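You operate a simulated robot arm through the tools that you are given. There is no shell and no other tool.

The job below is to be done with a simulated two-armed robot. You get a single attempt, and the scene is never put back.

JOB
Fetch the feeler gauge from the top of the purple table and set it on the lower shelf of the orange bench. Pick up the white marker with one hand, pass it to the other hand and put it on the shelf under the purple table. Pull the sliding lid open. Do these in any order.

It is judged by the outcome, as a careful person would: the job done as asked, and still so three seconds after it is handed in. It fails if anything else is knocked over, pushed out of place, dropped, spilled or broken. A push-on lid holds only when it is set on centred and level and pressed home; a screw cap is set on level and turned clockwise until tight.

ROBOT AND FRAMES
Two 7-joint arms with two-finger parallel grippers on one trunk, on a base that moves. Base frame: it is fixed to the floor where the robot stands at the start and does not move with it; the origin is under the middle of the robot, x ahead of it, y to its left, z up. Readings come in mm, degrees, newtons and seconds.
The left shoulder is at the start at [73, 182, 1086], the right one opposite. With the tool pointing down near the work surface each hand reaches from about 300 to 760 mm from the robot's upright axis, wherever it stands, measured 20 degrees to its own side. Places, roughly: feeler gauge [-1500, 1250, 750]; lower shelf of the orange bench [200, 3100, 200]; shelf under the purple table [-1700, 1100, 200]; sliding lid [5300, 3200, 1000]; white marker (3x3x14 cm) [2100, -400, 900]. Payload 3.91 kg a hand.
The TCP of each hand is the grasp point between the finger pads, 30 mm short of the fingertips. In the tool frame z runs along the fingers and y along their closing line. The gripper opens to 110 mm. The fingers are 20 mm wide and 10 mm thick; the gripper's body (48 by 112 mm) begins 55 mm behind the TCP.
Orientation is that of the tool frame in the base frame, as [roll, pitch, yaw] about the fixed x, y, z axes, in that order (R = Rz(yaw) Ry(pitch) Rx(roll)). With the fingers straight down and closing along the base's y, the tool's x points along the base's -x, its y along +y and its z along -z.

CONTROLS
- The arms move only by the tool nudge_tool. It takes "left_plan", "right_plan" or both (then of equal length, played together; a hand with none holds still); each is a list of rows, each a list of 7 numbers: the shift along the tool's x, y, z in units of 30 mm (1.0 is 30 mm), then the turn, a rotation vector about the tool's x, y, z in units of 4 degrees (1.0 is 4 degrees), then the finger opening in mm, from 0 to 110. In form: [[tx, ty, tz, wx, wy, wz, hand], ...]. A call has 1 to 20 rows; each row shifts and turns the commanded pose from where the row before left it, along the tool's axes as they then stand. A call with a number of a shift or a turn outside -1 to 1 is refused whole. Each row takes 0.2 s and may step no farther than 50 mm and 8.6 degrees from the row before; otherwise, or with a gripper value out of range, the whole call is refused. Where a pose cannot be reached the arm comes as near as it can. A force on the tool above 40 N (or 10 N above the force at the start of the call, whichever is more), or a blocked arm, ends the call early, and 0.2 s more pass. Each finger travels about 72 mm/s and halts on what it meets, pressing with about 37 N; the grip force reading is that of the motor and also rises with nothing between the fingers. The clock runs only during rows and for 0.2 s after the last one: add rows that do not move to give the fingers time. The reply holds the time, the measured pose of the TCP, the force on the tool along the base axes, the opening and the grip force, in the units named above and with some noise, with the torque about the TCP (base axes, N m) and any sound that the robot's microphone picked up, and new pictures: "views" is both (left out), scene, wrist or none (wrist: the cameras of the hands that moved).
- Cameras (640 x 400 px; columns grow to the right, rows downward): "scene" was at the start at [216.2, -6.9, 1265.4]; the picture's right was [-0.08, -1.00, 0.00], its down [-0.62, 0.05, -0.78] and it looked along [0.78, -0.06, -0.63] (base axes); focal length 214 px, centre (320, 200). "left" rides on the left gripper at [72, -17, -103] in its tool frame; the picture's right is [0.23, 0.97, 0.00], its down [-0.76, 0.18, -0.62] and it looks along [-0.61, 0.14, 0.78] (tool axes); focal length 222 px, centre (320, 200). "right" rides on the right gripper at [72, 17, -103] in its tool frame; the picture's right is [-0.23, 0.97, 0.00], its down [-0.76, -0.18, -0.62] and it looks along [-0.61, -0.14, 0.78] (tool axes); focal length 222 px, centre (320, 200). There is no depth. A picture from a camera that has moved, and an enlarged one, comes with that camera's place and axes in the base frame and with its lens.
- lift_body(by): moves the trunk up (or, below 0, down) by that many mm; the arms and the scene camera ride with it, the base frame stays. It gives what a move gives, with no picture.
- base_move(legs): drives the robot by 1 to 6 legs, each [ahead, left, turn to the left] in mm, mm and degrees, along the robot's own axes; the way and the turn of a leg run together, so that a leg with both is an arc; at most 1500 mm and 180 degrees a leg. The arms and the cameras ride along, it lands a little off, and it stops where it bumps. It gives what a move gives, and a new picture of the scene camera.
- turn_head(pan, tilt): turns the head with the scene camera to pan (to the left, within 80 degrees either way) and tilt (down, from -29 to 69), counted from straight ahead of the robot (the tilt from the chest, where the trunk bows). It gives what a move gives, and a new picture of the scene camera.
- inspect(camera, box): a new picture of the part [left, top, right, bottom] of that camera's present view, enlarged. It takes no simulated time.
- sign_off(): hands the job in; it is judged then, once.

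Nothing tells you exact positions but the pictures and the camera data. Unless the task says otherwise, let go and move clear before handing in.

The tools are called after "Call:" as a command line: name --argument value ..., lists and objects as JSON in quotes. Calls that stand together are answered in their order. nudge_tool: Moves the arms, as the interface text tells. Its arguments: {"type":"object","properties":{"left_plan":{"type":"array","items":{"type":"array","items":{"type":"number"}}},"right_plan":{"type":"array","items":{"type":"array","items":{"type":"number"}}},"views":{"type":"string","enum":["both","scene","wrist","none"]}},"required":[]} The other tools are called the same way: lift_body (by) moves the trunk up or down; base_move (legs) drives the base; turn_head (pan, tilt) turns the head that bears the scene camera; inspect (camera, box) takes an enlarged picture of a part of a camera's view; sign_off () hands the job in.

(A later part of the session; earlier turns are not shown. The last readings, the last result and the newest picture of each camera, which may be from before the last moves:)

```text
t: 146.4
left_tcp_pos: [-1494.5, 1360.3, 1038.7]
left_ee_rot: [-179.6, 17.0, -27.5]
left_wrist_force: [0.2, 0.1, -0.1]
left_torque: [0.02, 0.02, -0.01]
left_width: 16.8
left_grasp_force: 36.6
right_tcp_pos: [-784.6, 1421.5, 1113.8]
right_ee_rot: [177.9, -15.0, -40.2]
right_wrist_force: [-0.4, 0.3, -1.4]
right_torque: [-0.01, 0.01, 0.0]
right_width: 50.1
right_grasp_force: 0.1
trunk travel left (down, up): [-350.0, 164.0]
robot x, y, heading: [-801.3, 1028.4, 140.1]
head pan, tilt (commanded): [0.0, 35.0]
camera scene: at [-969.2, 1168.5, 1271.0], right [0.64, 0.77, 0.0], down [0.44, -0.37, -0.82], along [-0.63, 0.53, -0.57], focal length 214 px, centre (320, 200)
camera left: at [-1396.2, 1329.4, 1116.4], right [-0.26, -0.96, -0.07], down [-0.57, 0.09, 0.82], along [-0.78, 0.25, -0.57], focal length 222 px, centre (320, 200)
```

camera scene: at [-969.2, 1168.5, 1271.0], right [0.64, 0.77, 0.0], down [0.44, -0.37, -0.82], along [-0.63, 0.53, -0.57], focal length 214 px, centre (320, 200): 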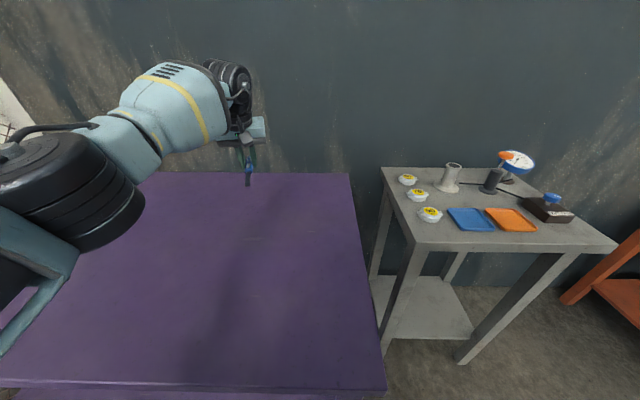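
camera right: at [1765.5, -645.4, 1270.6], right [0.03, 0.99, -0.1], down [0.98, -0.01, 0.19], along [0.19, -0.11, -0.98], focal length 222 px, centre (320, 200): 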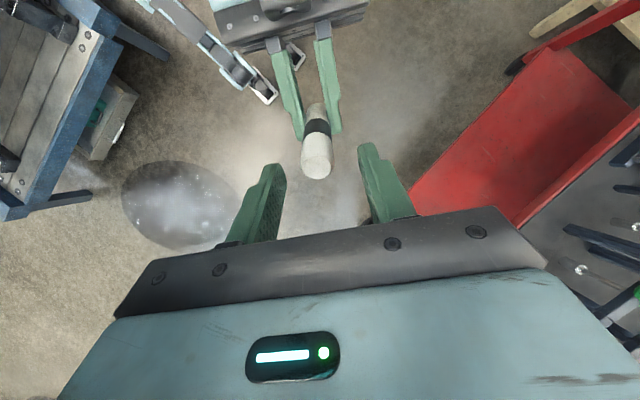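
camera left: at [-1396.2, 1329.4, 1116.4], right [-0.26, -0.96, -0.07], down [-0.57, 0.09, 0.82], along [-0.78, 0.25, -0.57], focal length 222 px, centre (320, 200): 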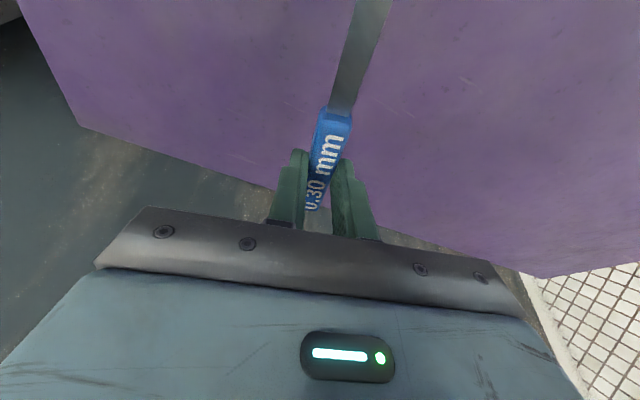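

The gauge is lifted. I'll retract the arm over the table, back away, and head for the orange bench to the right.

Call:
nudge_tool --left_plan '[[0.957, 0, -0.289, 0, 0, 0, 3], [0.957, 0, -0.289, 0, 0, 0, 3], [0.957, 0, -0.289, 0, 0, 0, 3], [0.957, 0, -0.289, 0, 0, 0, 3], [0.957, 0, -0.289, 0, 0, 0, 3], [0.957, 0, -0.289, 0, 0, 0, 3], [0.957, 0, -0.289, 0, 0, 0, 3], [0.957, 0, -0.289, 0, 0, 0, 3], [0, 0, 0, 0, 0, 0, 3]]' --views "none"

Call:
base_move --legs '[[-430, 0, 0]]'

Call:
turn_head --pan -75 --tilt 30

Call:
turn_head --pan -45 --tilt 20

```text
t: 148.4
left_tcp_pos: [-1278.0, 1246.2, 1036.7]
left_ee_rot: [-179.6, 16.8, -27.5]
left_wrist_force: [0.5, -0.1, -0.1]
left_torque: [0.0, 0.03, -0.03]
left_width: 17.0
left_grasp_force: 36.9
right_tcp_pos: [-785.1, 1420.6, 1114.6]
right_ee_rot: [177.7, -15.0, -40.1]
right_wrist_force: [0.2, -0.7, 1.0]
right_torque: [0.02, 0.03, 0.0]
right_width: 50.1
right_grasp_force: 0.1
trunk travel left (down, up): [-350.0, 164.0]
robot x, y, heading: [-800.6, 1024.9, 139.8]
head pan, tilt (commanded): [0.0, 35.0]
```

```text
t: 151.1
left_tcp_pos: [-944.0, 966.5, 1036.5]
left_ee_rot: [-179.6, 16.7, -27.3]
left_wrist_force: [0.4, 0.5, -0.2]
left_torque: [0.02, 0.0, -0.01]
left_width: 16.7
left_grasp_force: 37.0
right_tcp_pos: [-452.9, 1142.2, 1114.7]
right_ee_rot: [177.7, -15.1, -39.9]
right_wrist_force: [0.4, -0.4, -0.1]
right_torque: [-0.02, 0.03, 0.0]
right_width: 50.0
right_grasp_force: 0.1
trunk travel left (down, up): [-350.0, 164.0]
robot x, y, heading: [-461.2, 745.3, 140.1]
head pan, tilt (commanded): [0.0, 35.0]
camera scene: at [-635.2, 888.9, 1271.1], right [0.64, 0.77, 0.0], down [0.44, -0.37, -0.82], along [-0.63, 0.52, -0.57], focal length 214 px, centre (320, 200)
```

scene: 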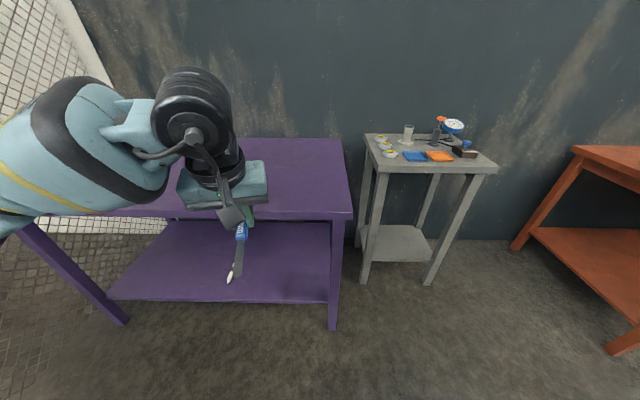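

```text
t: 152.5
left_tcp_pos: [-945.3, 967.1, 1036.4]
left_ee_rot: [-179.7, 16.8, -27.3]
left_wrist_force: [0.1, -1.1, -1.1]
left_torque: [-0.03, -0.01, 0.02]
left_width: 16.8
left_grasp_force: 37.4
right_tcp_pos: [-453.0, 1142.7, 1113.2]
right_ee_rot: [177.6, -15.0, -39.9]
right_wrist_force: [0.0, 0.8, 0.1]
right_torque: [0.03, 0.01, 0.0]
right_width: 50.2
right_grasp_force: 0.1
trunk travel left (down, up): [-350.0, 164.0]
robot x, y, heading: [-465.9, 749.3, 140.1]
head pan, tilt (commanded): [-75.0, 30.0]
camera scene: at [-530.0, 915.0, 1278.8], right [0.91, -0.42, 0.0], down [-0.21, -0.45, -0.87], along [0.36, 0.79, -0.5], focal length 214 px, centre (320, 200)
```

scene: 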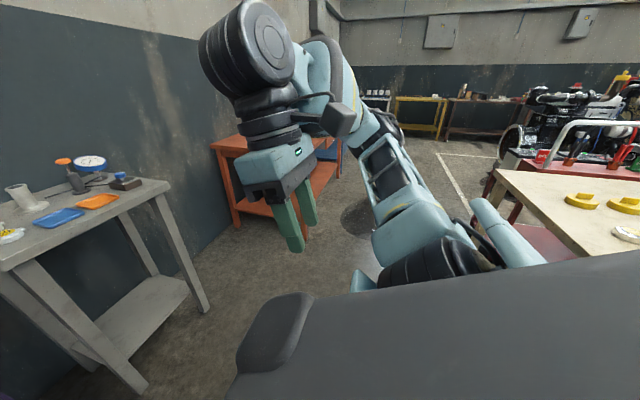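

```text
t: 153.5
left_tcp_pos: [-944.0, 966.9, 1037.0]
left_ee_rot: [-179.5, 16.8, -27.4]
left_wrist_force: [-0.3, 0.3, -0.1]
left_torque: [0.0, 0.01, -0.01]
left_width: 16.5
left_grasp_force: 36.9
right_tcp_pos: [-452.9, 1141.1, 1114.4]
right_ee_rot: [177.7, -15.0, -40.0]
right_wrist_force: [-0.3, -1.1, -0.2]
right_torque: [0.05, 0.01, -0.01]
right_width: 50.2
right_grasp_force: 0.1
trunk travel left (down, up): [-350.0, 164.0]
robot x, y, heading: [-464.3, 749.1, 140.3]
head pan, tilt (commanded): [-45.0, 20.0]
camera scene: at [-576.2, 925.6, 1294.9], right [1.0, 0.09, 0.0], down [0.03, -0.34, -0.94], along [-0.08, 0.94, -0.34], focal length 214 px, centre (320, 200)
```

scene: 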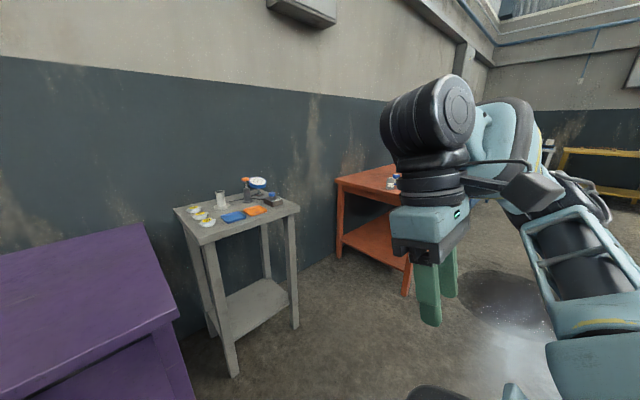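

The path along the wall towards the orange bench looks clear. I'll slide right in steps, keeping my heading.

Call:
base_move --legs '[[50, -1100, 0]]'

Call:
turn_head --pan -60 --tilt 30

```text
t: 163.3
left_tcp_pos: [-301.7, 1830.5, 1037.8]
left_ee_rot: [-179.6, 16.9, -26.3]
left_wrist_force: [0.2, 0.4, -1.0]
left_torque: [-0.02, -0.04, -0.03]
left_width: 17.1
left_grasp_force: 36.6
right_tcp_pos: [186.4, 2016.4, 1113.8]
right_ee_rot: [177.7, -15.0, -38.8]
right_wrist_force: [-1.0, 0.1, 0.5]
right_torque: [0.02, -0.01, 0.01]
right_width: 50.1
right_grasp_force: 0.0
trunk travel left (down, up): [-350.0, 164.0]
robot x, y, heading: [181.4, 1621.0, 141.5]
head pan, tilt (commanded): [-45.0, 20.0]
camera scene: at [67.4, 1796.9, 1294.9], right [0.99, 0.11, 0.0], down [0.04, -0.34, -0.94], along [-0.1, 0.93, -0.34], focal length 214 px, centre (320, 200)
```

scene: 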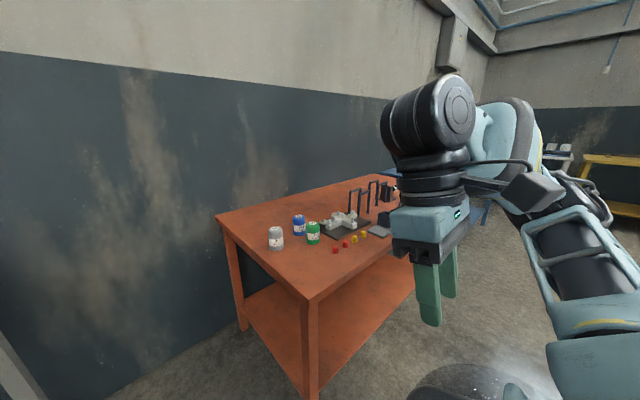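

```text
t: 164.1
left_tcp_pos: [-302.5, 1831.4, 1036.5]
left_ee_rot: [-179.6, 16.8, -26.2]
left_wrist_force: [0.0, -0.5, 0.0]
left_torque: [0.0, 0.0, -0.02]
left_width: 16.8
left_grasp_force: 37.1
right_tcp_pos: [186.5, 2015.3, 1114.2]
right_ee_rot: [177.9, -15.0, -38.8]
right_wrist_force: [-0.4, 0.4, 0.3]
right_torque: [-0.01, 0.01, 0.01]
right_width: 50.1
right_grasp_force: 0.0
trunk travel left (down, up): [-350.0, 164.0]
robot x, y, heading: [185.4, 1619.5, 141.3]
head pan, tilt (commanded): [-60.0, 30.0]
camera scene: at [91.1, 1793.7, 1278.9], right [0.99, -0.15, 0.0], down [-0.08, -0.49, -0.87], along [0.13, 0.86, -0.5], focal length 214 px, centre (320, 200)
```

scene: 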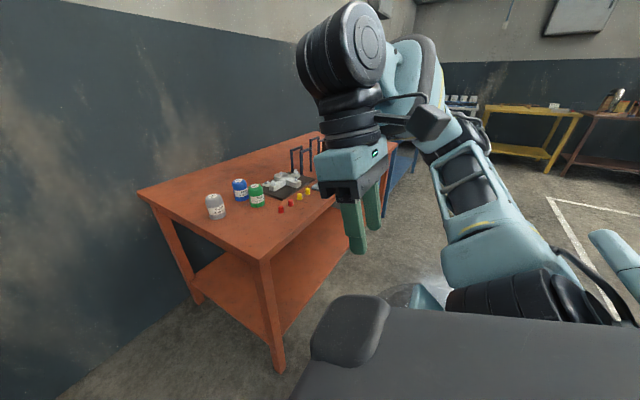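

The orange bench runs along the wall to my right. I'll slide another 850 mm and correct my heading.

Call:
base_move --legs '[[0, -850, 0], [0, 0, -1.5]]'

Call:
turn_head --pan 0 --tilt 35

```text
t: 172.4
left_tcp_pos: [240.3, 2515.0, 1035.5]
left_ee_rot: [-179.5, 16.8, -27.7]
left_wrist_force: [-0.2, -0.2, -1.2]
left_torque: [-0.01, 0.02, -0.02]
left_width: 16.8
left_grasp_force: 36.9
right_tcp_pos: [733.2, 2687.8, 1113.8]
right_ee_rot: [177.8, -15.1, -40.1]
right_wrist_force: [0.1, -0.2, 0.5]
right_torque: [0.01, -0.03, 0.0]
right_width: 50.3
right_grasp_force: 0.1
trunk travel left (down, up): [-350.0, 164.0]
robot x, y, heading: [720.6, 2293.3, 139.9]
head pan, tilt (commanded): [-60.0, 30.0]
camera scene: at [632.4, 2467.1, 1278.9], right [0.98, -0.17, 0.0], down [-0.09, -0.49, -0.87], along [0.15, 0.85, -0.5], focal length 214 px, centre (320, 200)
```

scene: 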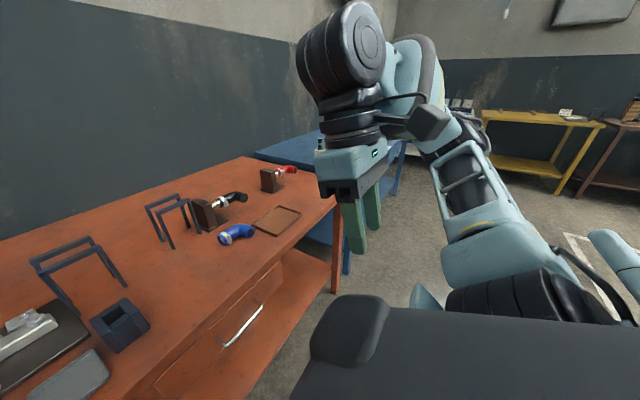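

```text
t: 173.7
left_tcp_pos: [239.7, 2514.7, 1036.1]
left_ee_rot: [-179.7, 16.8, -27.6]
left_wrist_force: [-0.1, -0.1, 0.1]
left_torque: [0.02, -0.01, -0.01]
left_width: 17.0
left_grasp_force: 36.9
right_tcp_pos: [733.3, 2686.4, 1113.2]
right_ee_rot: [177.9, -15.0, -40.1]
right_wrist_force: [0.5, 0.4, 0.7]
right_torque: [0.02, -0.02, 0.01]
right_width: 50.1
right_grasp_force: 0.2
trunk travel left (down, up): [-350.0, 164.0]
robot x, y, heading: [714.3, 2296.0, 139.7]
head pan, tilt (commanded): [0.0, 35.0]
camera scene: at [549.3, 2434.8, 1271.1], right [0.64, 0.77, 0.0], down [0.44, -0.37, -0.82], along [-0.63, 0.53, -0.57], focal length 214 px, centre (320, 200)
```

scene: 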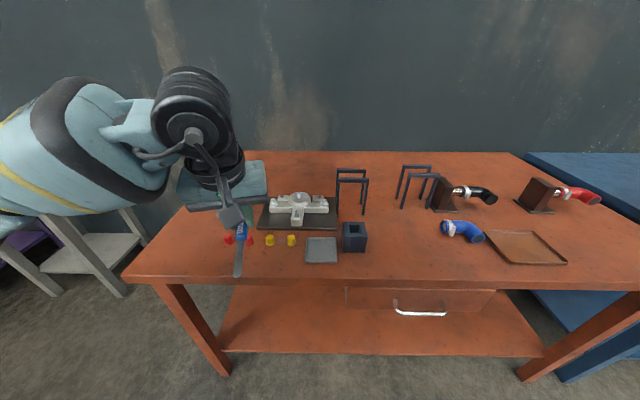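

I'm facing the orange bench. Its drawer is to the right of centre, so the left part of the shelf is open. Before backing up a bit to lower the arm, I'll check what's behind and beside me.

Call:
turn_head --pan 80 --tilt 30

Call:
turn_head --pan -80 --tilt 25

```text
t: 175.2
left_tcp_pos: [240.6, 2515.2, 1035.0]
left_ee_rot: [-179.6, 16.8, -27.6]
left_wrist_force: [-0.7, -0.5, -0.5]
left_torque: [0.03, 0.04, 0.04]
left_width: 16.9
left_grasp_force: 37.3
right_tcp_pos: [733.5, 2687.0, 1113.6]
right_ee_rot: [177.9, -15.1, -40.2]
right_wrist_force: [0.2, 1.5, -0.3]
right_torque: [-0.04, 0.04, 0.0]
right_width: 50.2
right_grasp_force: 0.0
trunk travel left (down, up): [-350.0, 164.0]
robot x, y, heading: [716.7, 2290.7, 139.8]
head pan, tilt (commanded): [80.0, 30.0]
camera scene: at [547.2, 2320.1, 1278.8], right [-0.64, 0.77, 0.0], down [0.38, 0.32, -0.87], along [-0.66, -0.56, -0.5], focal length 214 px, centre (320, 200)
```

scene: 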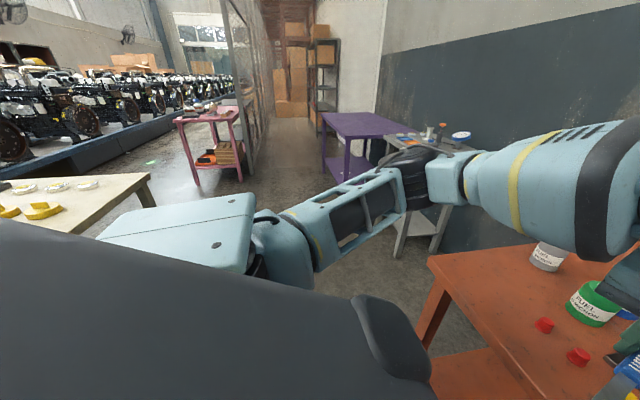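

```text
t: 177.7
left_tcp_pos: [240.5, 2514.8, 1036.9]
left_ee_rot: [-179.7, 16.9, -27.6]
left_wrist_force: [0.4, 0.4, 0.0]
left_torque: [0.01, -0.01, 0.0]
left_width: 17.1
left_grasp_force: 37.5
right_tcp_pos: [733.7, 2687.1, 1113.1]
right_ee_rot: [177.8, -15.0, -40.2]
right_wrist_force: [0.1, -0.2, 0.5]
right_torque: [0.0, 0.0, 0.02]
right_width: 50.1
right_grasp_force: 0.1
trunk travel left (down, up): [-350.0, 164.0]
robot x, y, heading: [719.8, 2292.3, 139.8]
head pan, tilt (commanded): [-80.0, 25.0]
camera scene: at [662.7, 2457.9, 1286.8], right [0.87, -0.5, 0.0], down [-0.21, -0.37, -0.91], along [0.45, 0.78, -0.42], focal length 214 px, centre (320, 200)
```

scene: 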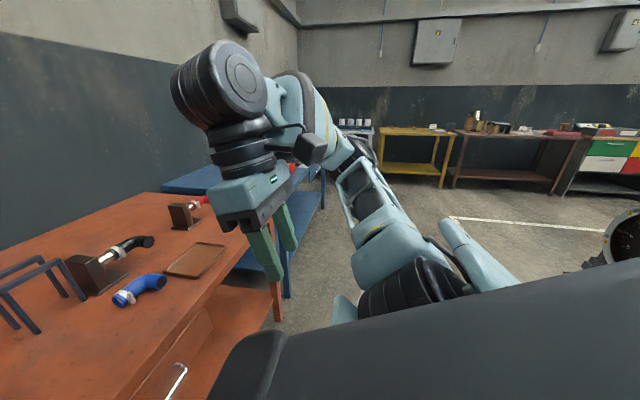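

There's ample free space behind me. I'll back up 230 mm, then lower the trunk and the left arm to shelf level.

Call:
base_move --legs '[[-240, 0, 0]]'

Call:
lift_body --by -345

Call:
turn_head --pan 0 --tilt 20

```text
t: 179.4
left_tcp_pos: [428.0, 2355.7, 1037.0]
left_ee_rot: [-179.6, 16.8, -27.5]
left_wrist_force: [0.0, 0.4, -0.1]
left_torque: [0.03, 0.03, -0.02]
left_width: 17.1
left_grasp_force: 37.2
right_tcp_pos: [920.2, 2529.0, 1113.4]
right_ee_rot: [177.8, -15.2, -40.0]
right_wrist_force: [0.3, 0.0, 0.3]
right_torque: [0.03, 0.0, -0.01]
right_width: 50.1
right_grasp_force: 0.1
trunk travel left (down, up): [-350.0, 164.0]
robot x, y, heading: [908.7, 2131.7, 140.1]
head pan, tilt (commanded): [-80.0, 25.0]
camera scene: at [850.7, 2299.8, 1286.9], right [0.87, -0.5, 0.0], down [-0.21, -0.37, -0.91], along [0.45, 0.79, -0.42], focal length 214 px, centre (320, 200)
```

scene: 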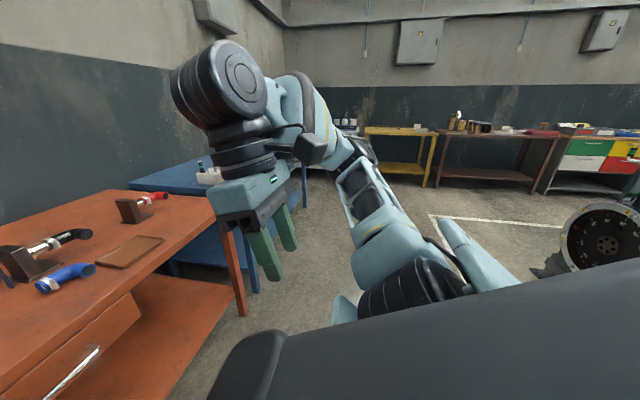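

```text
t: 182.8
left_tcp_pos: [426.5, 2356.1, 690.9]
left_ee_rot: [-179.7, 16.8, -27.5]
left_wrist_force: [-1.1, -0.2, -0.2]
left_torque: [0.03, 0.01, 0.01]
left_width: 16.7
left_grasp_force: 37.7
right_tcp_pos: [920.7, 2527.8, 770.1]
right_ee_rot: [177.8, -15.0, -40.1]
right_wrist_force: [0.2, -0.7, 0.8]
right_torque: [0.01, -0.01, -0.01]
right_width: 50.0
right_grasp_force: 0.0
trunk travel left (down, up): [-5.0, 509.0]
robot x, y, heading: [904.6, 2134.5, 140.1]
head pan, tilt (commanded): [-80.0, 25.0]
```

```text
t: 184.4
left_tcp_pos: [426.9, 2356.1, 692.5]
left_ee_rot: [-179.6, 16.8, -27.4]
left_wrist_force: [0.1, 0.0, -0.2]
left_torque: [0.03, 0.01, 0.0]
left_width: 16.9
left_grasp_force: 37.4
right_tcp_pos: [920.1, 2529.8, 768.2]
right_ee_rot: [177.8, -15.0, -40.1]
right_wrist_force: [0.2, -0.4, 0.2]
right_torque: [-0.02, 0.02, -0.02]
right_width: 50.2
right_grasp_force: 0.1
trunk travel left (down, up): [-5.0, 509.0]
robot x, y, heading: [904.9, 2137.5, 140.1]
head pan, tilt (commanded): [0.0, 20.0]
camera scene: at [646.1, 2353.1, 931.8], right [0.64, 0.77, 0.0], down [0.26, -0.22, -0.94], along [-0.72, 0.6, -0.34], focal length 214 px, centre (320, 200)
```

scene: 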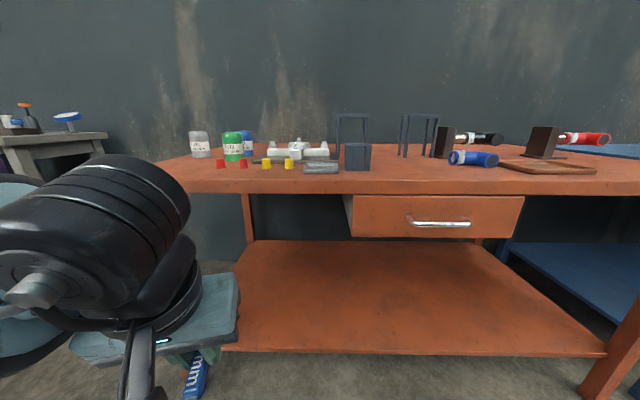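

Call:
nudge_tool --left_plan '[[0.289, 0, 0.957, 0, 0, 0, 3], [0.289, 0, 0.957, 0, 0, 0, 3], [0.289, 0, 0.957, 0, 0, 0, 3], [0.289, 0, 0.957, 0, 0, 0, 3], [0.289, 0, 0.957, 0, 0, 0, 3], [0.289, 0, 0.957, 0, 0, 0, 3], [0.289, 0, 0.957, 0, 0, 0, 3], [0.289, 0, 0.957, 0, 0, 0, 3], [0.289, 0, 0.957, 0, 0, 0, 3], [0.289, 0, 0.957, 0, 0, 0, 3], [0.289, 0, 0.957, 0, 0, 0, 3], [0.289, 0, 0.957, 0, 0, 0, 3], [0, 0, 0, 0, 0, 0, 3]]' --views "both"

Call:
inspect --camera "scene" --box '[150, 140, 470, 360]'

```text
t: 187.2
left_tcp_pos: [427.0, 2358.1, 329.3]
left_ee_rot: [-179.7, 16.7, -27.5]
left_wrist_force: [0.2, -0.4, -0.3]
left_torque: [0.02, 0.01, -0.02]
left_width: 16.9
left_grasp_force: 36.8
right_tcp_pos: [920.2, 2529.2, 767.9]
right_ee_rot: [177.8, -15.0, -40.1]
right_wrist_force: [-0.3, -0.1, 0.4]
right_torque: [-0.02, 0.02, 0.04]
right_width: 49.9
right_grasp_force: 0.0
trunk travel left (down, up): [-5.0, 509.0]
robot x, y, heading: [909.2, 2134.7, 140.1]
head pan, tilt (commanded): [0.0, 20.0]
camera scene: at [646.0, 2353.0, 931.8], right [0.64, 0.77, 0.0], down [0.26, -0.22, -0.94], along [-0.72, 0.6, -0.34], focal length 214 px, centre (320, 200)
camera left: at [524.3, 2326.6, 405.7], right [-0.26, -0.96, -0.07], down [-0.57, 0.09, 0.82], along [-0.78, 0.25, -0.57], focal length 222 px, centre (320, 200)
```

scene: 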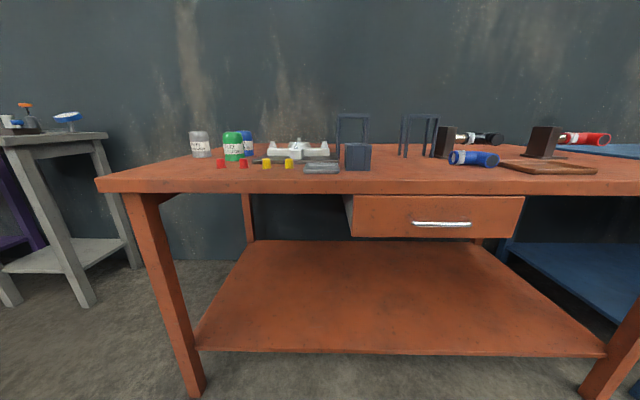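
left: 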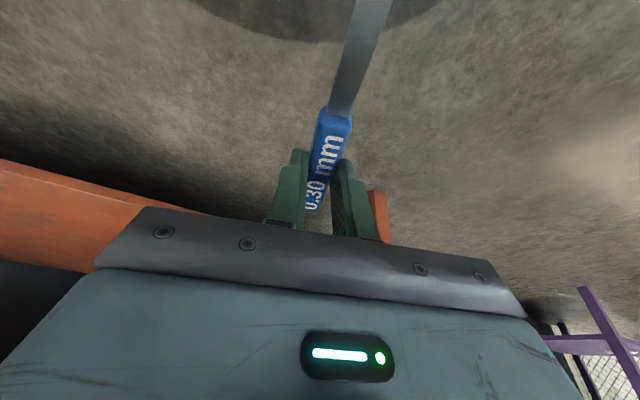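

```text
1.82 times, centred on (310, 250) of scene
camera zoom: at [646.0, 2353.0, 931.8], right [0.64, 0.77, 0.0], down [0.26, -0.22, -0.94], along [-0.72, 0.6, -0.34], focal length 390 px, centre (338, 109)
```

zoom: 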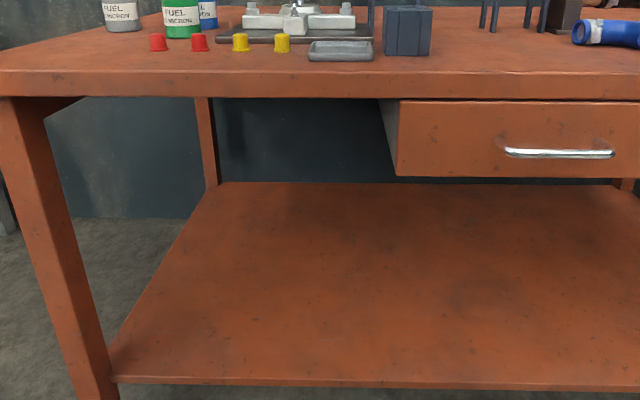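

The arm is at shelf height and clear. I'll drive forward 380 mm, a little to the right to stay clear of the bench leg, so the gauge goes over the shelf.

Call:
base_move --legs '[[0, -90, 0], [375, 0, 0]]'

Call:
inspect --camera "left" --box '[0, 0, 640, 400]'

Call:
turn_head --pan 45 --tilt 50

```text
t: 190.6
left_tcp_pos: [196.2, 2681.8, 329.0]
left_ee_rot: [-179.5, 16.8, -28.2]
left_wrist_force: [-0.1, 0.5, -0.1]
left_torque: [0.03, 0.01, -0.04]
left_width: 16.7
left_grasp_force: 36.7
right_tcp_pos: [691.6, 2847.4, 768.4]
right_ee_rot: [177.6, -15.1, -40.9]
right_wrist_force: [-0.1, -0.4, 0.1]
right_torque: [0.02, 0.01, 0.0]
right_width: 49.9
right_grasp_force: 0.1
trunk travel left (down, up): [-5.0, 509.0]
robot x, y, heading: [674.8, 2453.4, 139.3]
head pan, tilt (commanded): [0.0, 20.0]
camera scene: at [415.8, 2673.4, 931.8], right [0.65, 0.76, 0.0], down [0.26, -0.22, -0.94], along [-0.71, 0.61, -0.34], focal length 214 px, centre (320, 200)
```

scene: 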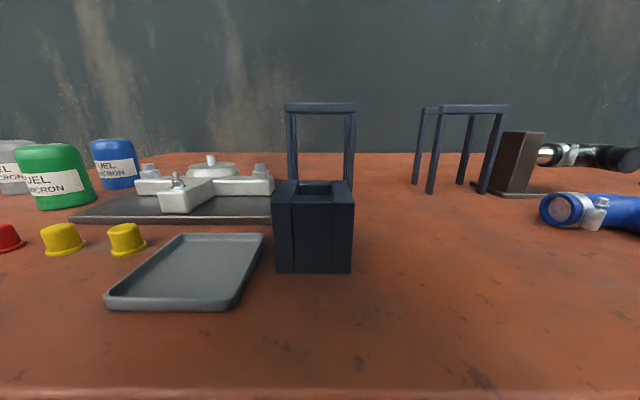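

```text
1.00 times, centred on (320, 200) of left (not enlarged: the box is as wide or as high as the picture)
camera zoom: at [293.7, 2648.5, 406.1], right [-0.27, -0.96, -0.07], down [-0.57, 0.1, 0.82], along [-0.78, 0.26, -0.57], focal length 222 px, centre (320, 200)
```

zoom: 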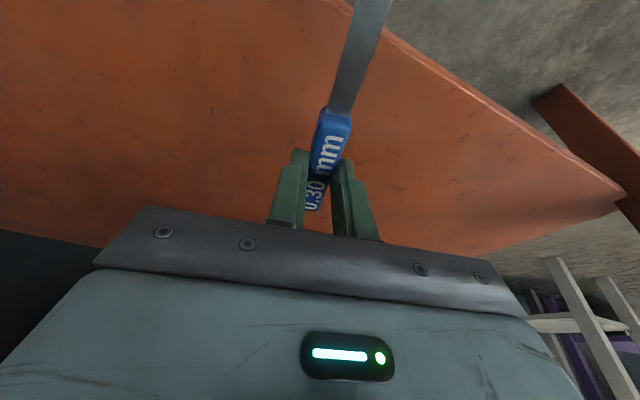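

```text
t: 191.8
left_tcp_pos: [197.0, 2681.9, 328.2]
left_ee_rot: [-179.5, 16.8, -28.2]
left_wrist_force: [-0.3, -0.9, -0.6]
left_torque: [0.02, 0.02, -0.03]
left_width: 16.5
left_grasp_force: 37.5
right_tcp_pos: [691.8, 2846.2, 769.0]
right_ee_rot: [177.7, -15.0, -40.8]
right_wrist_force: [0.0, -0.7, -0.4]
right_torque: [0.0, 0.02, 0.0]
right_width: 50.3
right_grasp_force: 0.0
trunk travel left (down, up): [-5.0, 509.0]
robot x, y, heading: [671.0, 2453.4, 139.3]
head pan, tilt (commanded): [45.0, 50.0]
camera scene: at [409.6, 2606.9, 886.3], right [-0.07, 1.0, 0.0], down [0.76, 0.06, -0.64], along [-0.64, -0.05, -0.77], focal length 214 px, centre (320, 200)
```

scene: 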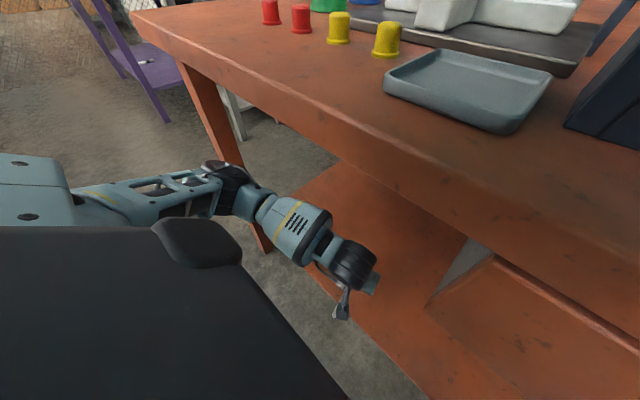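

The gauge is over the front of the shelf, and the shelf is at about z 212 with its edge at d≈1537. I'll reach 90 mm deeper and lower to about 20 mm above it.

Call:
nudge_tool --left_plan '[[-0.936, -0.21, 0.283, 0, 0, 0, 3], [-0.936, -0.21, 0.283, 0, 0, 0, 3], [-0.936, -0.21, 0.283, 0, 0, 0, 3], [0.16, 0, 0.53, 0, 0, 0, 3], [0.16, 0, 0.53, 0, 0, 0, 3], [0.16, 0, 0.53, 0, 0, 0, 3], [0, 0, 0, 0, 0, 0, 3]]' --views "both"

```text
t: 193.4
left_tcp_pos: [131.7, 2741.0, 279.3]
left_ee_rot: [-179.6, 16.7, -28.2]
left_wrist_force: [-0.5, 0.2, -1.1]
left_torque: [0.02, 0.01, -0.01]
left_width: 16.3
left_grasp_force: 37.3
right_tcp_pos: [692.9, 2847.7, 768.9]
right_ee_rot: [177.8, -15.0, -40.8]
right_wrist_force: [0.3, -0.4, -0.3]
right_torque: [-0.03, 0.0, 0.05]
right_width: 50.2
right_grasp_force: 0.0
trunk travel left (down, up): [-5.0, 509.0]
robot x, y, heading: [669.1, 2456.2, 139.3]
head pan, tilt (commanded): [45.0, 50.0]
camera scene: at [409.6, 2606.9, 886.2], right [-0.08, 1.0, 0.0], down [0.76, 0.06, -0.64], along [-0.64, -0.05, -0.77], focal length 214 px, centre (320, 200)
camera left: at [228.0, 2707.7, 355.9], right [-0.27, -0.96, -0.07], down [-0.57, 0.1, 0.82], along [-0.78, 0.26, -0.57], focal length 222 px, centre (320, 200)
```

scene: 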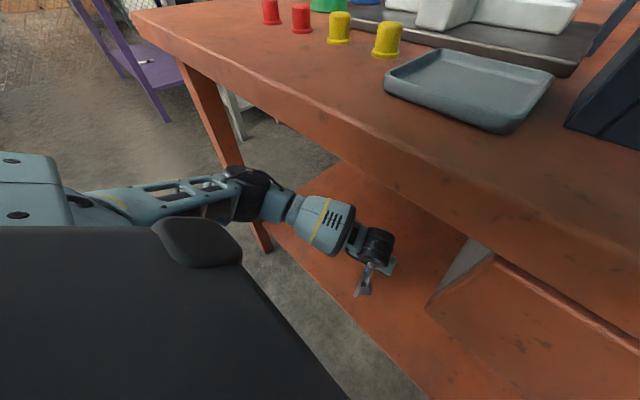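
left: 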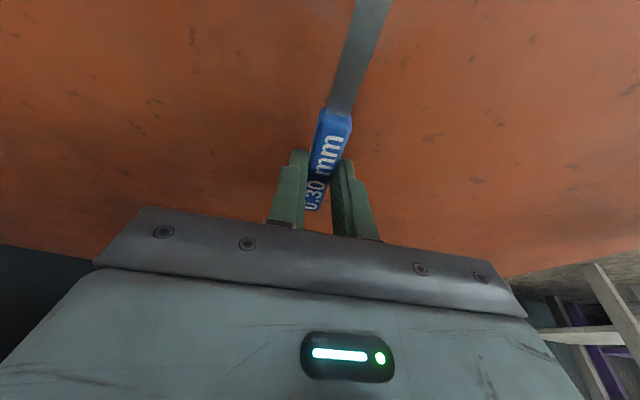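

Call:
nudge_tool --left_plan '[[0.029, 0, 0.096, 0, 0, 0, 3], [0.029, 0, 0.096, 0, 0, 0, 3], [0.029, 0, 0.096, 0, 0, 0, 3], [0.029, 0, 0.096, 0, 0, 0, 3], [0.029, 0, 0.096, 0, 0, 0, 3], [0, 0, 0, 0, 0, 0, 3]]' --views "none"

```text
t: 194.8
left_tcp_pos: [128.1, 2740.1, 263.8]
left_ee_rot: [-179.6, 16.7, -28.2]
left_wrist_force: [0.4, 0.0, 0.3]
left_torque: [0.01, -0.01, 0.0]
left_width: 16.4
left_grasp_force: 37.1
right_tcp_pos: [691.3, 2845.9, 769.4]
right_ee_rot: [177.9, -15.0, -40.8]
right_wrist_force: [-0.6, 0.4, -0.8]
right_torque: [0.0, -0.01, -0.01]
right_width: 50.2
right_grasp_force: 0.0
trunk travel left (down, up): [-5.0, 509.0]
robot x, y, heading: [673.1, 2451.4, 139.2]
head pan, tilt (commanded): [45.0, 50.0]
```

Call:
nudge_tool --left_plan '[[0.02, 0, 0.064, 0, 0, 0, 3], [0.02, 0, 0.064, 0, 0, 0, 3], [0.02, 0, 0.064, 0, 0, 0, 3], [0.02, 0, 0.064, 0, 0, 0, 3], [0.02, 0, 0.064, 0, 0, 0, 3], [0, 0, 0, 0, 0, 0, 3]]' --views "none"

```text
t: 196.2
left_tcp_pos: [128.6, 2739.7, 254.1]
left_ee_rot: [-179.6, 16.8, -28.2]
left_wrist_force: [0.9, -0.9, -0.1]
left_torque: [0.03, 0.01, 0.0]
left_width: 16.6
left_grasp_force: 37.3
right_tcp_pos: [692.5, 2846.1, 767.9]
right_ee_rot: [177.9, -15.0, -40.8]
right_wrist_force: [-0.4, -0.1, 0.1]
right_torque: [-0.01, 0.01, 0.0]
right_width: 50.1
right_grasp_force: 0.0
trunk travel left (down, up): [-5.0, 509.0]
robot x, y, heading: [673.3, 2453.1, 139.3]
head pan, tilt (commanded): [45.0, 50.0]
```

Call:
nudge_tool --left_plan '[[0.0145, 0, 0.048, 0, 0, 0, 3], [0.0145, 0, 0.048, 0, 0, 0, 3], [0.0145, 0, 0.048, 0, 0, 0, 3], [0.0145, 0, 0.048, 0, 0, 0, 3], [0, 0, 0, 0, 0, 0, 3]]' --views "wrist"

```text
t: 197.5
left_tcp_pos: [127.6, 2742.0, 251.8]
left_ee_rot: [-179.4, 17.0, -28.1]
left_wrist_force: [1.9, -2.3, 11.8]
left_torque: [-0.25, -0.24, 0.01]
left_width: 17.1
left_grasp_force: 36.8
right_tcp_pos: [692.7, 2845.6, 768.7]
right_ee_rot: [177.7, -15.0, -40.8]
right_wrist_force: [-1.0, 0.0, 0.8]
right_torque: [0.01, 0.01, 0.0]
right_width: 50.3
right_grasp_force: 0.0
trunk travel left (down, up): [-5.0, 509.0]
robot x, y, heading: [676.5, 2456.9, 139.1]
head pan, tilt (commanded): [45.0, 50.0]
stopped in row 5 (left hand): the force on the tool passed its limit at 41 N (the readings are from after the stop); the commanded pose is now the measured one
camera left: at [224.2, 2708.6, 328.2], right [-0.27, -0.96, -0.08], down [-0.57, 0.09, 0.82], along [-0.78, 0.26, -0.57], focal length 222 px, centre (320, 200)
```

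left: 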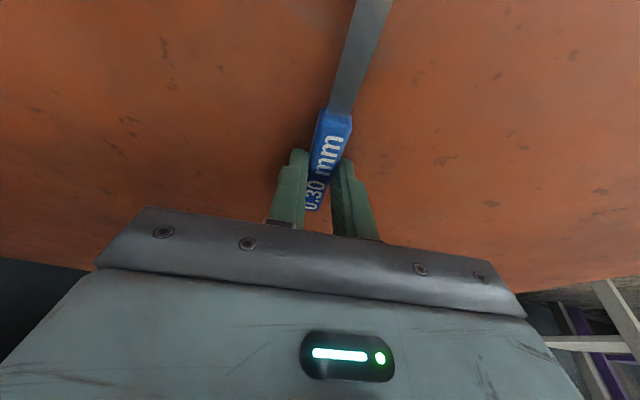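

Contact at z≈251: the gauge is on the shelf. I'll ease off slightly and open.

Call:
nudge_tool --left_plan '[[-0.007, 0, -0.025, 0, 0, 0, 3], [0, 0, 0, 0, 0, 0, 20], [0, 0, 0, 0, 0, 0, 24], [0, 0, 0, 0, 0, 0, 32], [0, 0, 0, 0, 0, 0, 45], [0, 0, 0, 0, 0, 0, 55], [0, 0, 0, 0, 0, 0, 55]]' --views "wrist"

```text
t: 199.1
left_tcp_pos: [128.5, 2741.5, 252.5]
left_ee_rot: [-179.3, 17.0, -28.1]
left_wrist_force: [10.5, 11.1, 17.2]
left_torque: [-0.08, -0.17, 0.11]
left_width: 47.2
left_grasp_force: 0.1
right_tcp_pos: [693.5, 2846.3, 769.3]
right_ee_rot: [177.7, -14.8, -40.7]
right_wrist_force: [-0.1, -0.1, -0.7]
right_torque: [-0.03, -0.04, -0.05]
right_width: 50.3
right_grasp_force: 0.0
trunk travel left (down, up): [-5.0, 509.0]
robot x, y, heading: [672.9, 2449.6, 139.3]
head pan, tilt (commanded): [45.0, 50.0]
camera left: at [226.3, 2709.0, 328.5], right [-0.27, -0.96, -0.08], down [-0.57, 0.1, 0.82], along [-0.78, 0.27, -0.57], focal length 222 px, centre (320, 200)
```

left: 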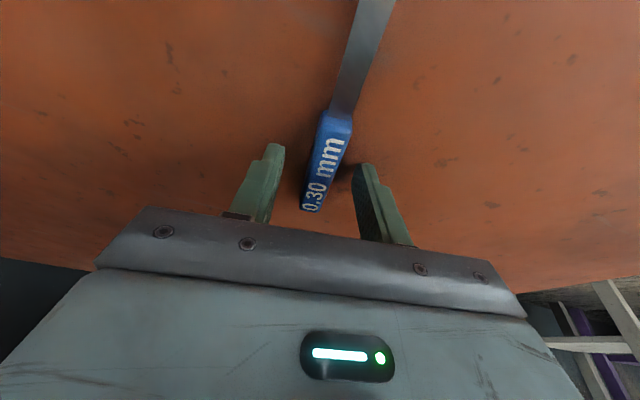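

The gauge is released and lying flat. I'll lift away.

Call:
nudge_tool --left_plan '[[-0.03, 0, -0.1, 0, 0, 0, 50], [-0.1, 0, -0.4, 0, 0, 0, 55], [0, 0, -0.8, 0, 0, 0, 55], [0, 0, -0.8, 0, 0, 0, 55], [0, 0, -0.8, 0, 0, 0, 55], [0, 0, 0, 0, 0, 0, 55]]' --views "wrist"

```text
t: 200.5
left_tcp_pos: [146.0, 2730.2, 333.9]
left_ee_rot: [-179.5, 16.9, -28.2]
left_wrist_force: [0.4, -0.4, 0.1]
left_torque: [-0.01, -0.02, -0.04]
left_width: 54.8
left_grasp_force: 0.1
right_tcp_pos: [692.0, 2845.8, 769.2]
right_ee_rot: [177.7, -14.9, -40.8]
right_wrist_force: [1.0, 0.1, -0.1]
right_torque: [0.0, -0.01, -0.01]
right_width: 49.8
right_grasp_force: 0.0
trunk travel left (down, up): [-5.0, 509.0]
robot x, y, heading: [672.4, 2452.9, 139.7]
head pan, tilt (commanded): [45.0, 50.0]
camera left: at [242.8, 2697.2, 410.3], right [-0.27, -0.96, -0.07], down [-0.57, 0.1, 0.82], along [-0.78, 0.26, -0.57], focal length 222 px, centre (320, 200)
```

left: 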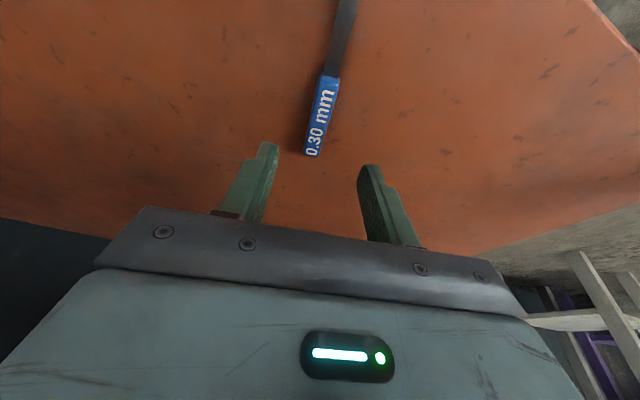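

The gauge is on the orange bench's lower shelf. I'll back out, raise the trunk and the left arm, then turn towards the lid's area.

Call:
base_move --legs '[[-480, 0, 0]]'

Call:
lift_body --by 345

Call:
nudge_tool --left_plan '[[-0.289, 0, -0.957, 0, 0, 0, 55], [-0.289, 0, -0.957, 0, 0, 0, 55], [-0.289, 0, -0.957, 0, 0, 0, 55], [-0.289, 0, -0.957, 0, 0, 0, 55], [-0.289, 0, -0.957, 0, 0, 0, 55], [-0.289, 0, -0.957, 0, 0, 0, 55], [-0.289, 0, -0.957, 0, 0, 0, 55], [-0.289, 0, -0.957, 0, 0, 0, 55], [-0.289, 0, -0.957, 0, 0, 0, 55], [-0.289, 0, -0.957, 0, 0, 0, 55], [-0.289, 0, -0.957, 0, 0, 0, 55], [-0.289, 0, -0.957, 0, 0, 0, 55], [0, 0, 0, 0, 0, 0, 55]]' --views "none"

Call:
turn_head --pan 0 --tilt 25

```text
t: 203.4
left_tcp_pos: [505.6, 2425.1, 332.8]
left_ee_rot: [-179.5, 16.9, -28.8]
left_wrist_force: [-0.2, 0.7, -0.2]
left_torque: [-0.03, -0.01, 0.03]
left_width: 55.0
left_grasp_force: 0.0
right_tcp_pos: [1053.1, 2535.8, 768.4]
right_ee_rot: [177.8, -15.0, -41.4]
right_wrist_force: [-1.0, 0.3, -0.2]
right_torque: [0.02, 0.01, 0.01]
right_width: 50.0
right_grasp_force: 0.1
trunk travel left (down, up): [-5.0, 509.0]
robot x, y, heading: [1033.5, 2142.5, 138.7]
head pan, tilt (commanded): [45.0, 50.0]
camera scene: at [768.1, 2299.5, 886.2], right [-0.07, 1.0, 0.0], down [0.76, 0.05, -0.64], along [-0.64, -0.04, -0.77], focal length 214 px, centre (320, 200)
```

scene: 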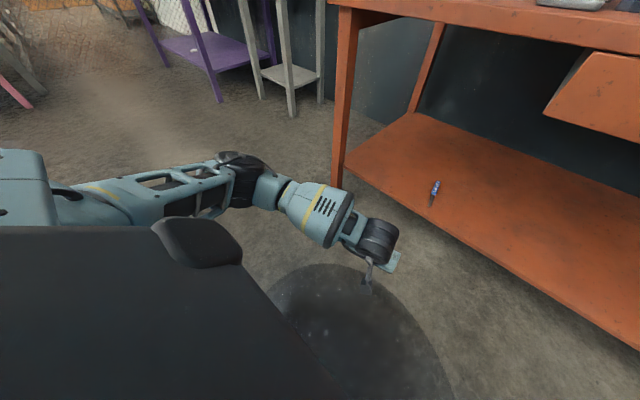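

```text
t: 206.7
left_tcp_pos: [506.7, 2426.2, 677.8]
left_ee_rot: [-179.4, 17.0, -28.8]
left_wrist_force: [-0.2, -0.2, 0.0]
left_torque: [-0.01, 0.01, -0.01]
left_width: 55.0
left_grasp_force: 0.0
right_tcp_pos: [1052.0, 2536.9, 1114.2]
right_ee_rot: [177.8, -15.0, -41.3]
right_wrist_force: [-0.2, 0.4, -0.5]
right_torque: [-0.02, 0.0, 0.01]
right_width: 50.1
right_grasp_force: 0.0
trunk travel left (down, up): [-350.0, 164.0]
robot x, y, heading: [1033.0, 2143.8, 138.5]
head pan, tilt (commanded): [45.0, 50.0]
```

```text
t: 209.5
left_tcp_pos: [505.0, 2423.4, 1036.4]
left_ee_rot: [-179.5, 16.9, -28.7]
left_wrist_force: [0.5, -0.8, -0.2]
left_torque: [0.0, 0.02, -0.02]
left_width: 55.0
left_grasp_force: 0.0
right_tcp_pos: [1052.6, 2535.4, 1114.5]
right_ee_rot: [177.8, -14.9, -41.4]
right_wrist_force: [-0.6, 0.0, 0.1]
right_torque: [0.0, 0.0, 0.0]
right_width: 50.0
right_grasp_force: 0.0
trunk travel left (down, up): [-350.0, 164.0]
robot x, y, heading: [1029.6, 2143.6, 138.6]
head pan, tilt (commanded): [45.0, 50.0]
```

```text
t: 210.7
left_tcp_pos: [504.5, 2424.3, 1035.4]
left_ee_rot: [-179.5, 16.9, -28.7]
left_wrist_force: [0.1, -0.4, 0.0]
left_torque: [0.02, 0.03, -0.02]
left_width: 55.2
left_grasp_force: 0.0
right_tcp_pos: [1053.0, 2536.1, 1114.2]
right_ee_rot: [177.7, -15.0, -41.5]
right_wrist_force: [0.8, 0.9, -0.3]
right_torque: [-0.03, -0.02, 0.01]
right_width: 49.9
right_grasp_force: 0.1
trunk travel left (down, up): [-350.0, 164.0]
robot x, y, heading: [1029.2, 2139.7, 138.8]
head pan, tilt (commanded): [0.0, 25.0]
camera scene: at [860.7, 2290.5, 1286.8], right [0.66, 0.75, 0.0], down [0.32, -0.28, -0.91], along [-0.68, 0.6, -0.42], focal length 214 px, centre (320, 200)
```

scene: 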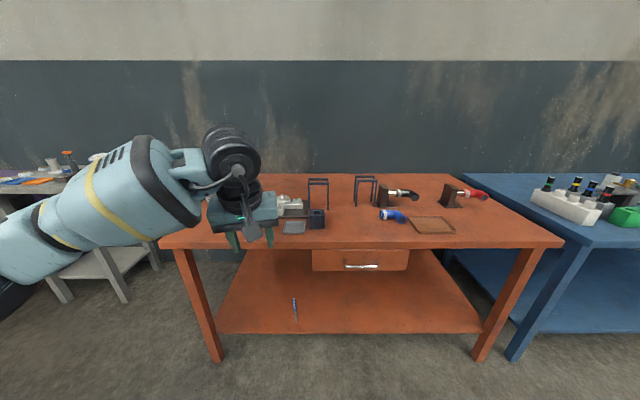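

The gauge shows clearly on the orange lower shelf. I'll look to the right to plan the route to the lid.

Call:
turn_head --pan -80 --tilt 15

Call:
base_move --legs '[[100, -500, 0]]'

```text
t: 212.2
left_tcp_pos: [504.2, 2424.0, 1035.8]
left_ee_rot: [-179.5, 17.0, -28.7]
left_wrist_force: [0.2, 0.1, -1.0]
left_torque: [-0.01, -0.01, 0.0]
left_width: 55.0
left_grasp_force: 0.1
right_tcp_pos: [1052.8, 2536.7, 1114.3]
right_ee_rot: [177.8, -15.0, -41.5]
right_wrist_force: [-0.2, 0.4, 1.1]
right_torque: [-0.02, 0.0, 0.01]
right_width: 50.2
right_grasp_force: 0.0
trunk travel left (down, up): [-350.0, 164.0]
robot x, y, heading: [1029.9, 2144.9, 138.5]
head pan, tilt (commanded): [-80.0, 15.0]
camera scene: at [978.5, 2309.7, 1303.0], right [0.86, -0.52, 0.0], down [-0.13, -0.22, -0.97], along [0.5, 0.83, -0.26], focal length 214 px, centre (320, 200)
```

scene: 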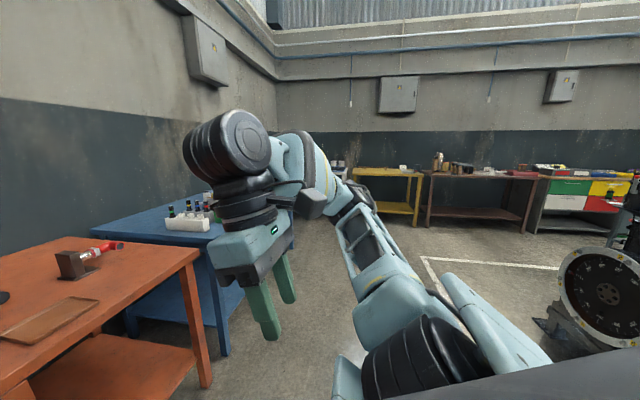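

```text
t: 217.1
left_tcp_pos: [757.9, 2864.8, 1034.4]
left_ee_rot: [-179.6, 16.9, -28.8]
left_wrist_force: [0.0, 0.0, -0.1]
left_torque: [-0.02, 0.01, -0.02]
left_width: 55.1
left_grasp_force: 0.1
right_tcp_pos: [1306.7, 2976.8, 1113.3]
right_ee_rot: [177.7, -15.0, -41.4]
right_wrist_force: [-0.1, -0.1, 0.4]
right_torque: [0.0, 0.02, 0.0]
right_width: 50.2
right_grasp_force: 0.0
trunk travel left (down, up): [-350.0, 164.0]
robot x, y, heading: [1281.1, 2582.6, 138.6]
head pan, tilt (commanded): [-80.0, 15.0]
camera scene: at [1231.6, 2750.9, 1303.0], right [0.85, -0.52, 0.0], down [-0.13, -0.22, -0.97], along [0.5, 0.83, -0.26], focal length 214 px, centre (320, 200)
```

scene: 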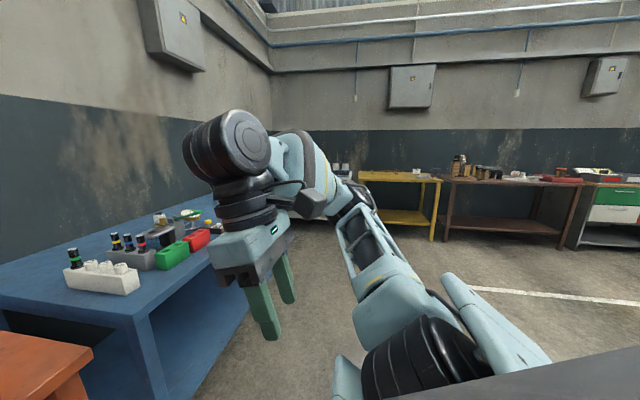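

I'll turn right in place in two steps, looking as I go.

Call:
base_move --legs '[[0, 0, -65]]'

Call:
turn_head --pan -50 --tilt 15

```text
t: 220.3
left_tcp_pos: [1306.3, 3180.1, 1035.1]
left_ee_rot: [-179.6, 16.9, -92.8]
left_wrist_force: [-0.6, -0.4, -0.4]
left_torque: [-0.01, 0.02, 0.0]
left_width: 55.1
left_grasp_force: 0.0
right_tcp_pos: [1646.4, 2736.2, 1114.2]
right_ee_rot: [177.8, -15.0, -105.6]
right_wrist_force: [-0.9, 0.4, -0.2]
right_torque: [0.0, -0.04, 0.02]
right_width: 50.0
right_grasp_force: 0.0
trunk travel left (down, up): [-350.0, 164.0]
robot x, y, heading: [1281.0, 2587.5, 74.7]
head pan, tilt (commanded): [-80.0, 15.0]
camera scene: at [1410.1, 2702.3, 1303.1], right [-0.09, -1.0, 0.0], down [-0.26, 0.02, -0.97], along [0.96, -0.09, -0.26], focal length 214 px, centre (320, 200)
```

scene: 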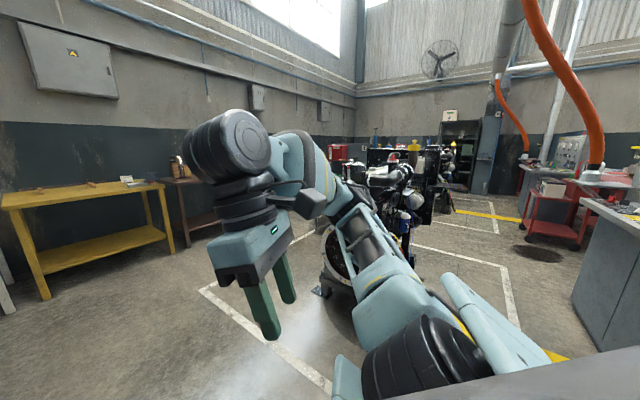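

```text
t: 221.2
left_tcp_pos: [1306.2, 3180.4, 1036.6]
left_ee_rot: [-179.5, 16.8, -92.8]
left_wrist_force: [-0.1, -0.1, 0.3]
left_torque: [-0.03, 0.04, 0.02]
left_width: 55.1
left_grasp_force: 0.0
right_tcp_pos: [1645.2, 2736.5, 1115.7]
right_ee_rot: [177.8, -15.1, -105.4]
right_wrist_force: [0.4, 0.3, -0.4]
right_torque: [-0.01, 0.02, 0.02]
right_width: 49.9
right_grasp_force: 0.1
trunk travel left (down, up): [-350.0, 164.0]
robot x, y, heading: [1284.6, 2584.2, 74.5]
head pan, tilt (commanded): [-50.0, 15.0]
camera scene: at [1402.0, 2749.9, 1303.1], right [0.42, -0.91, 0.0], down [-0.24, -0.11, -0.97], along [0.88, 0.4, -0.26], focal length 214 px, centre (320, 200)
```

scene: 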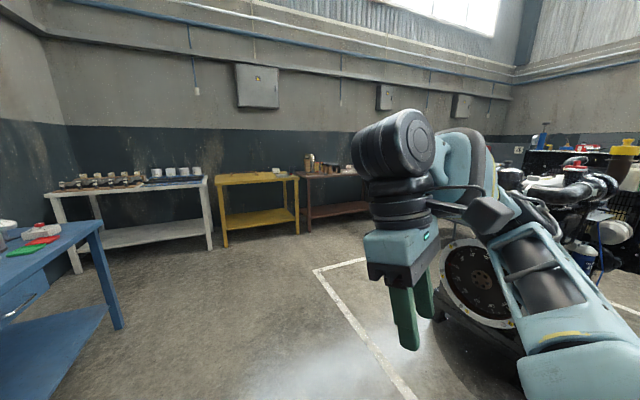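

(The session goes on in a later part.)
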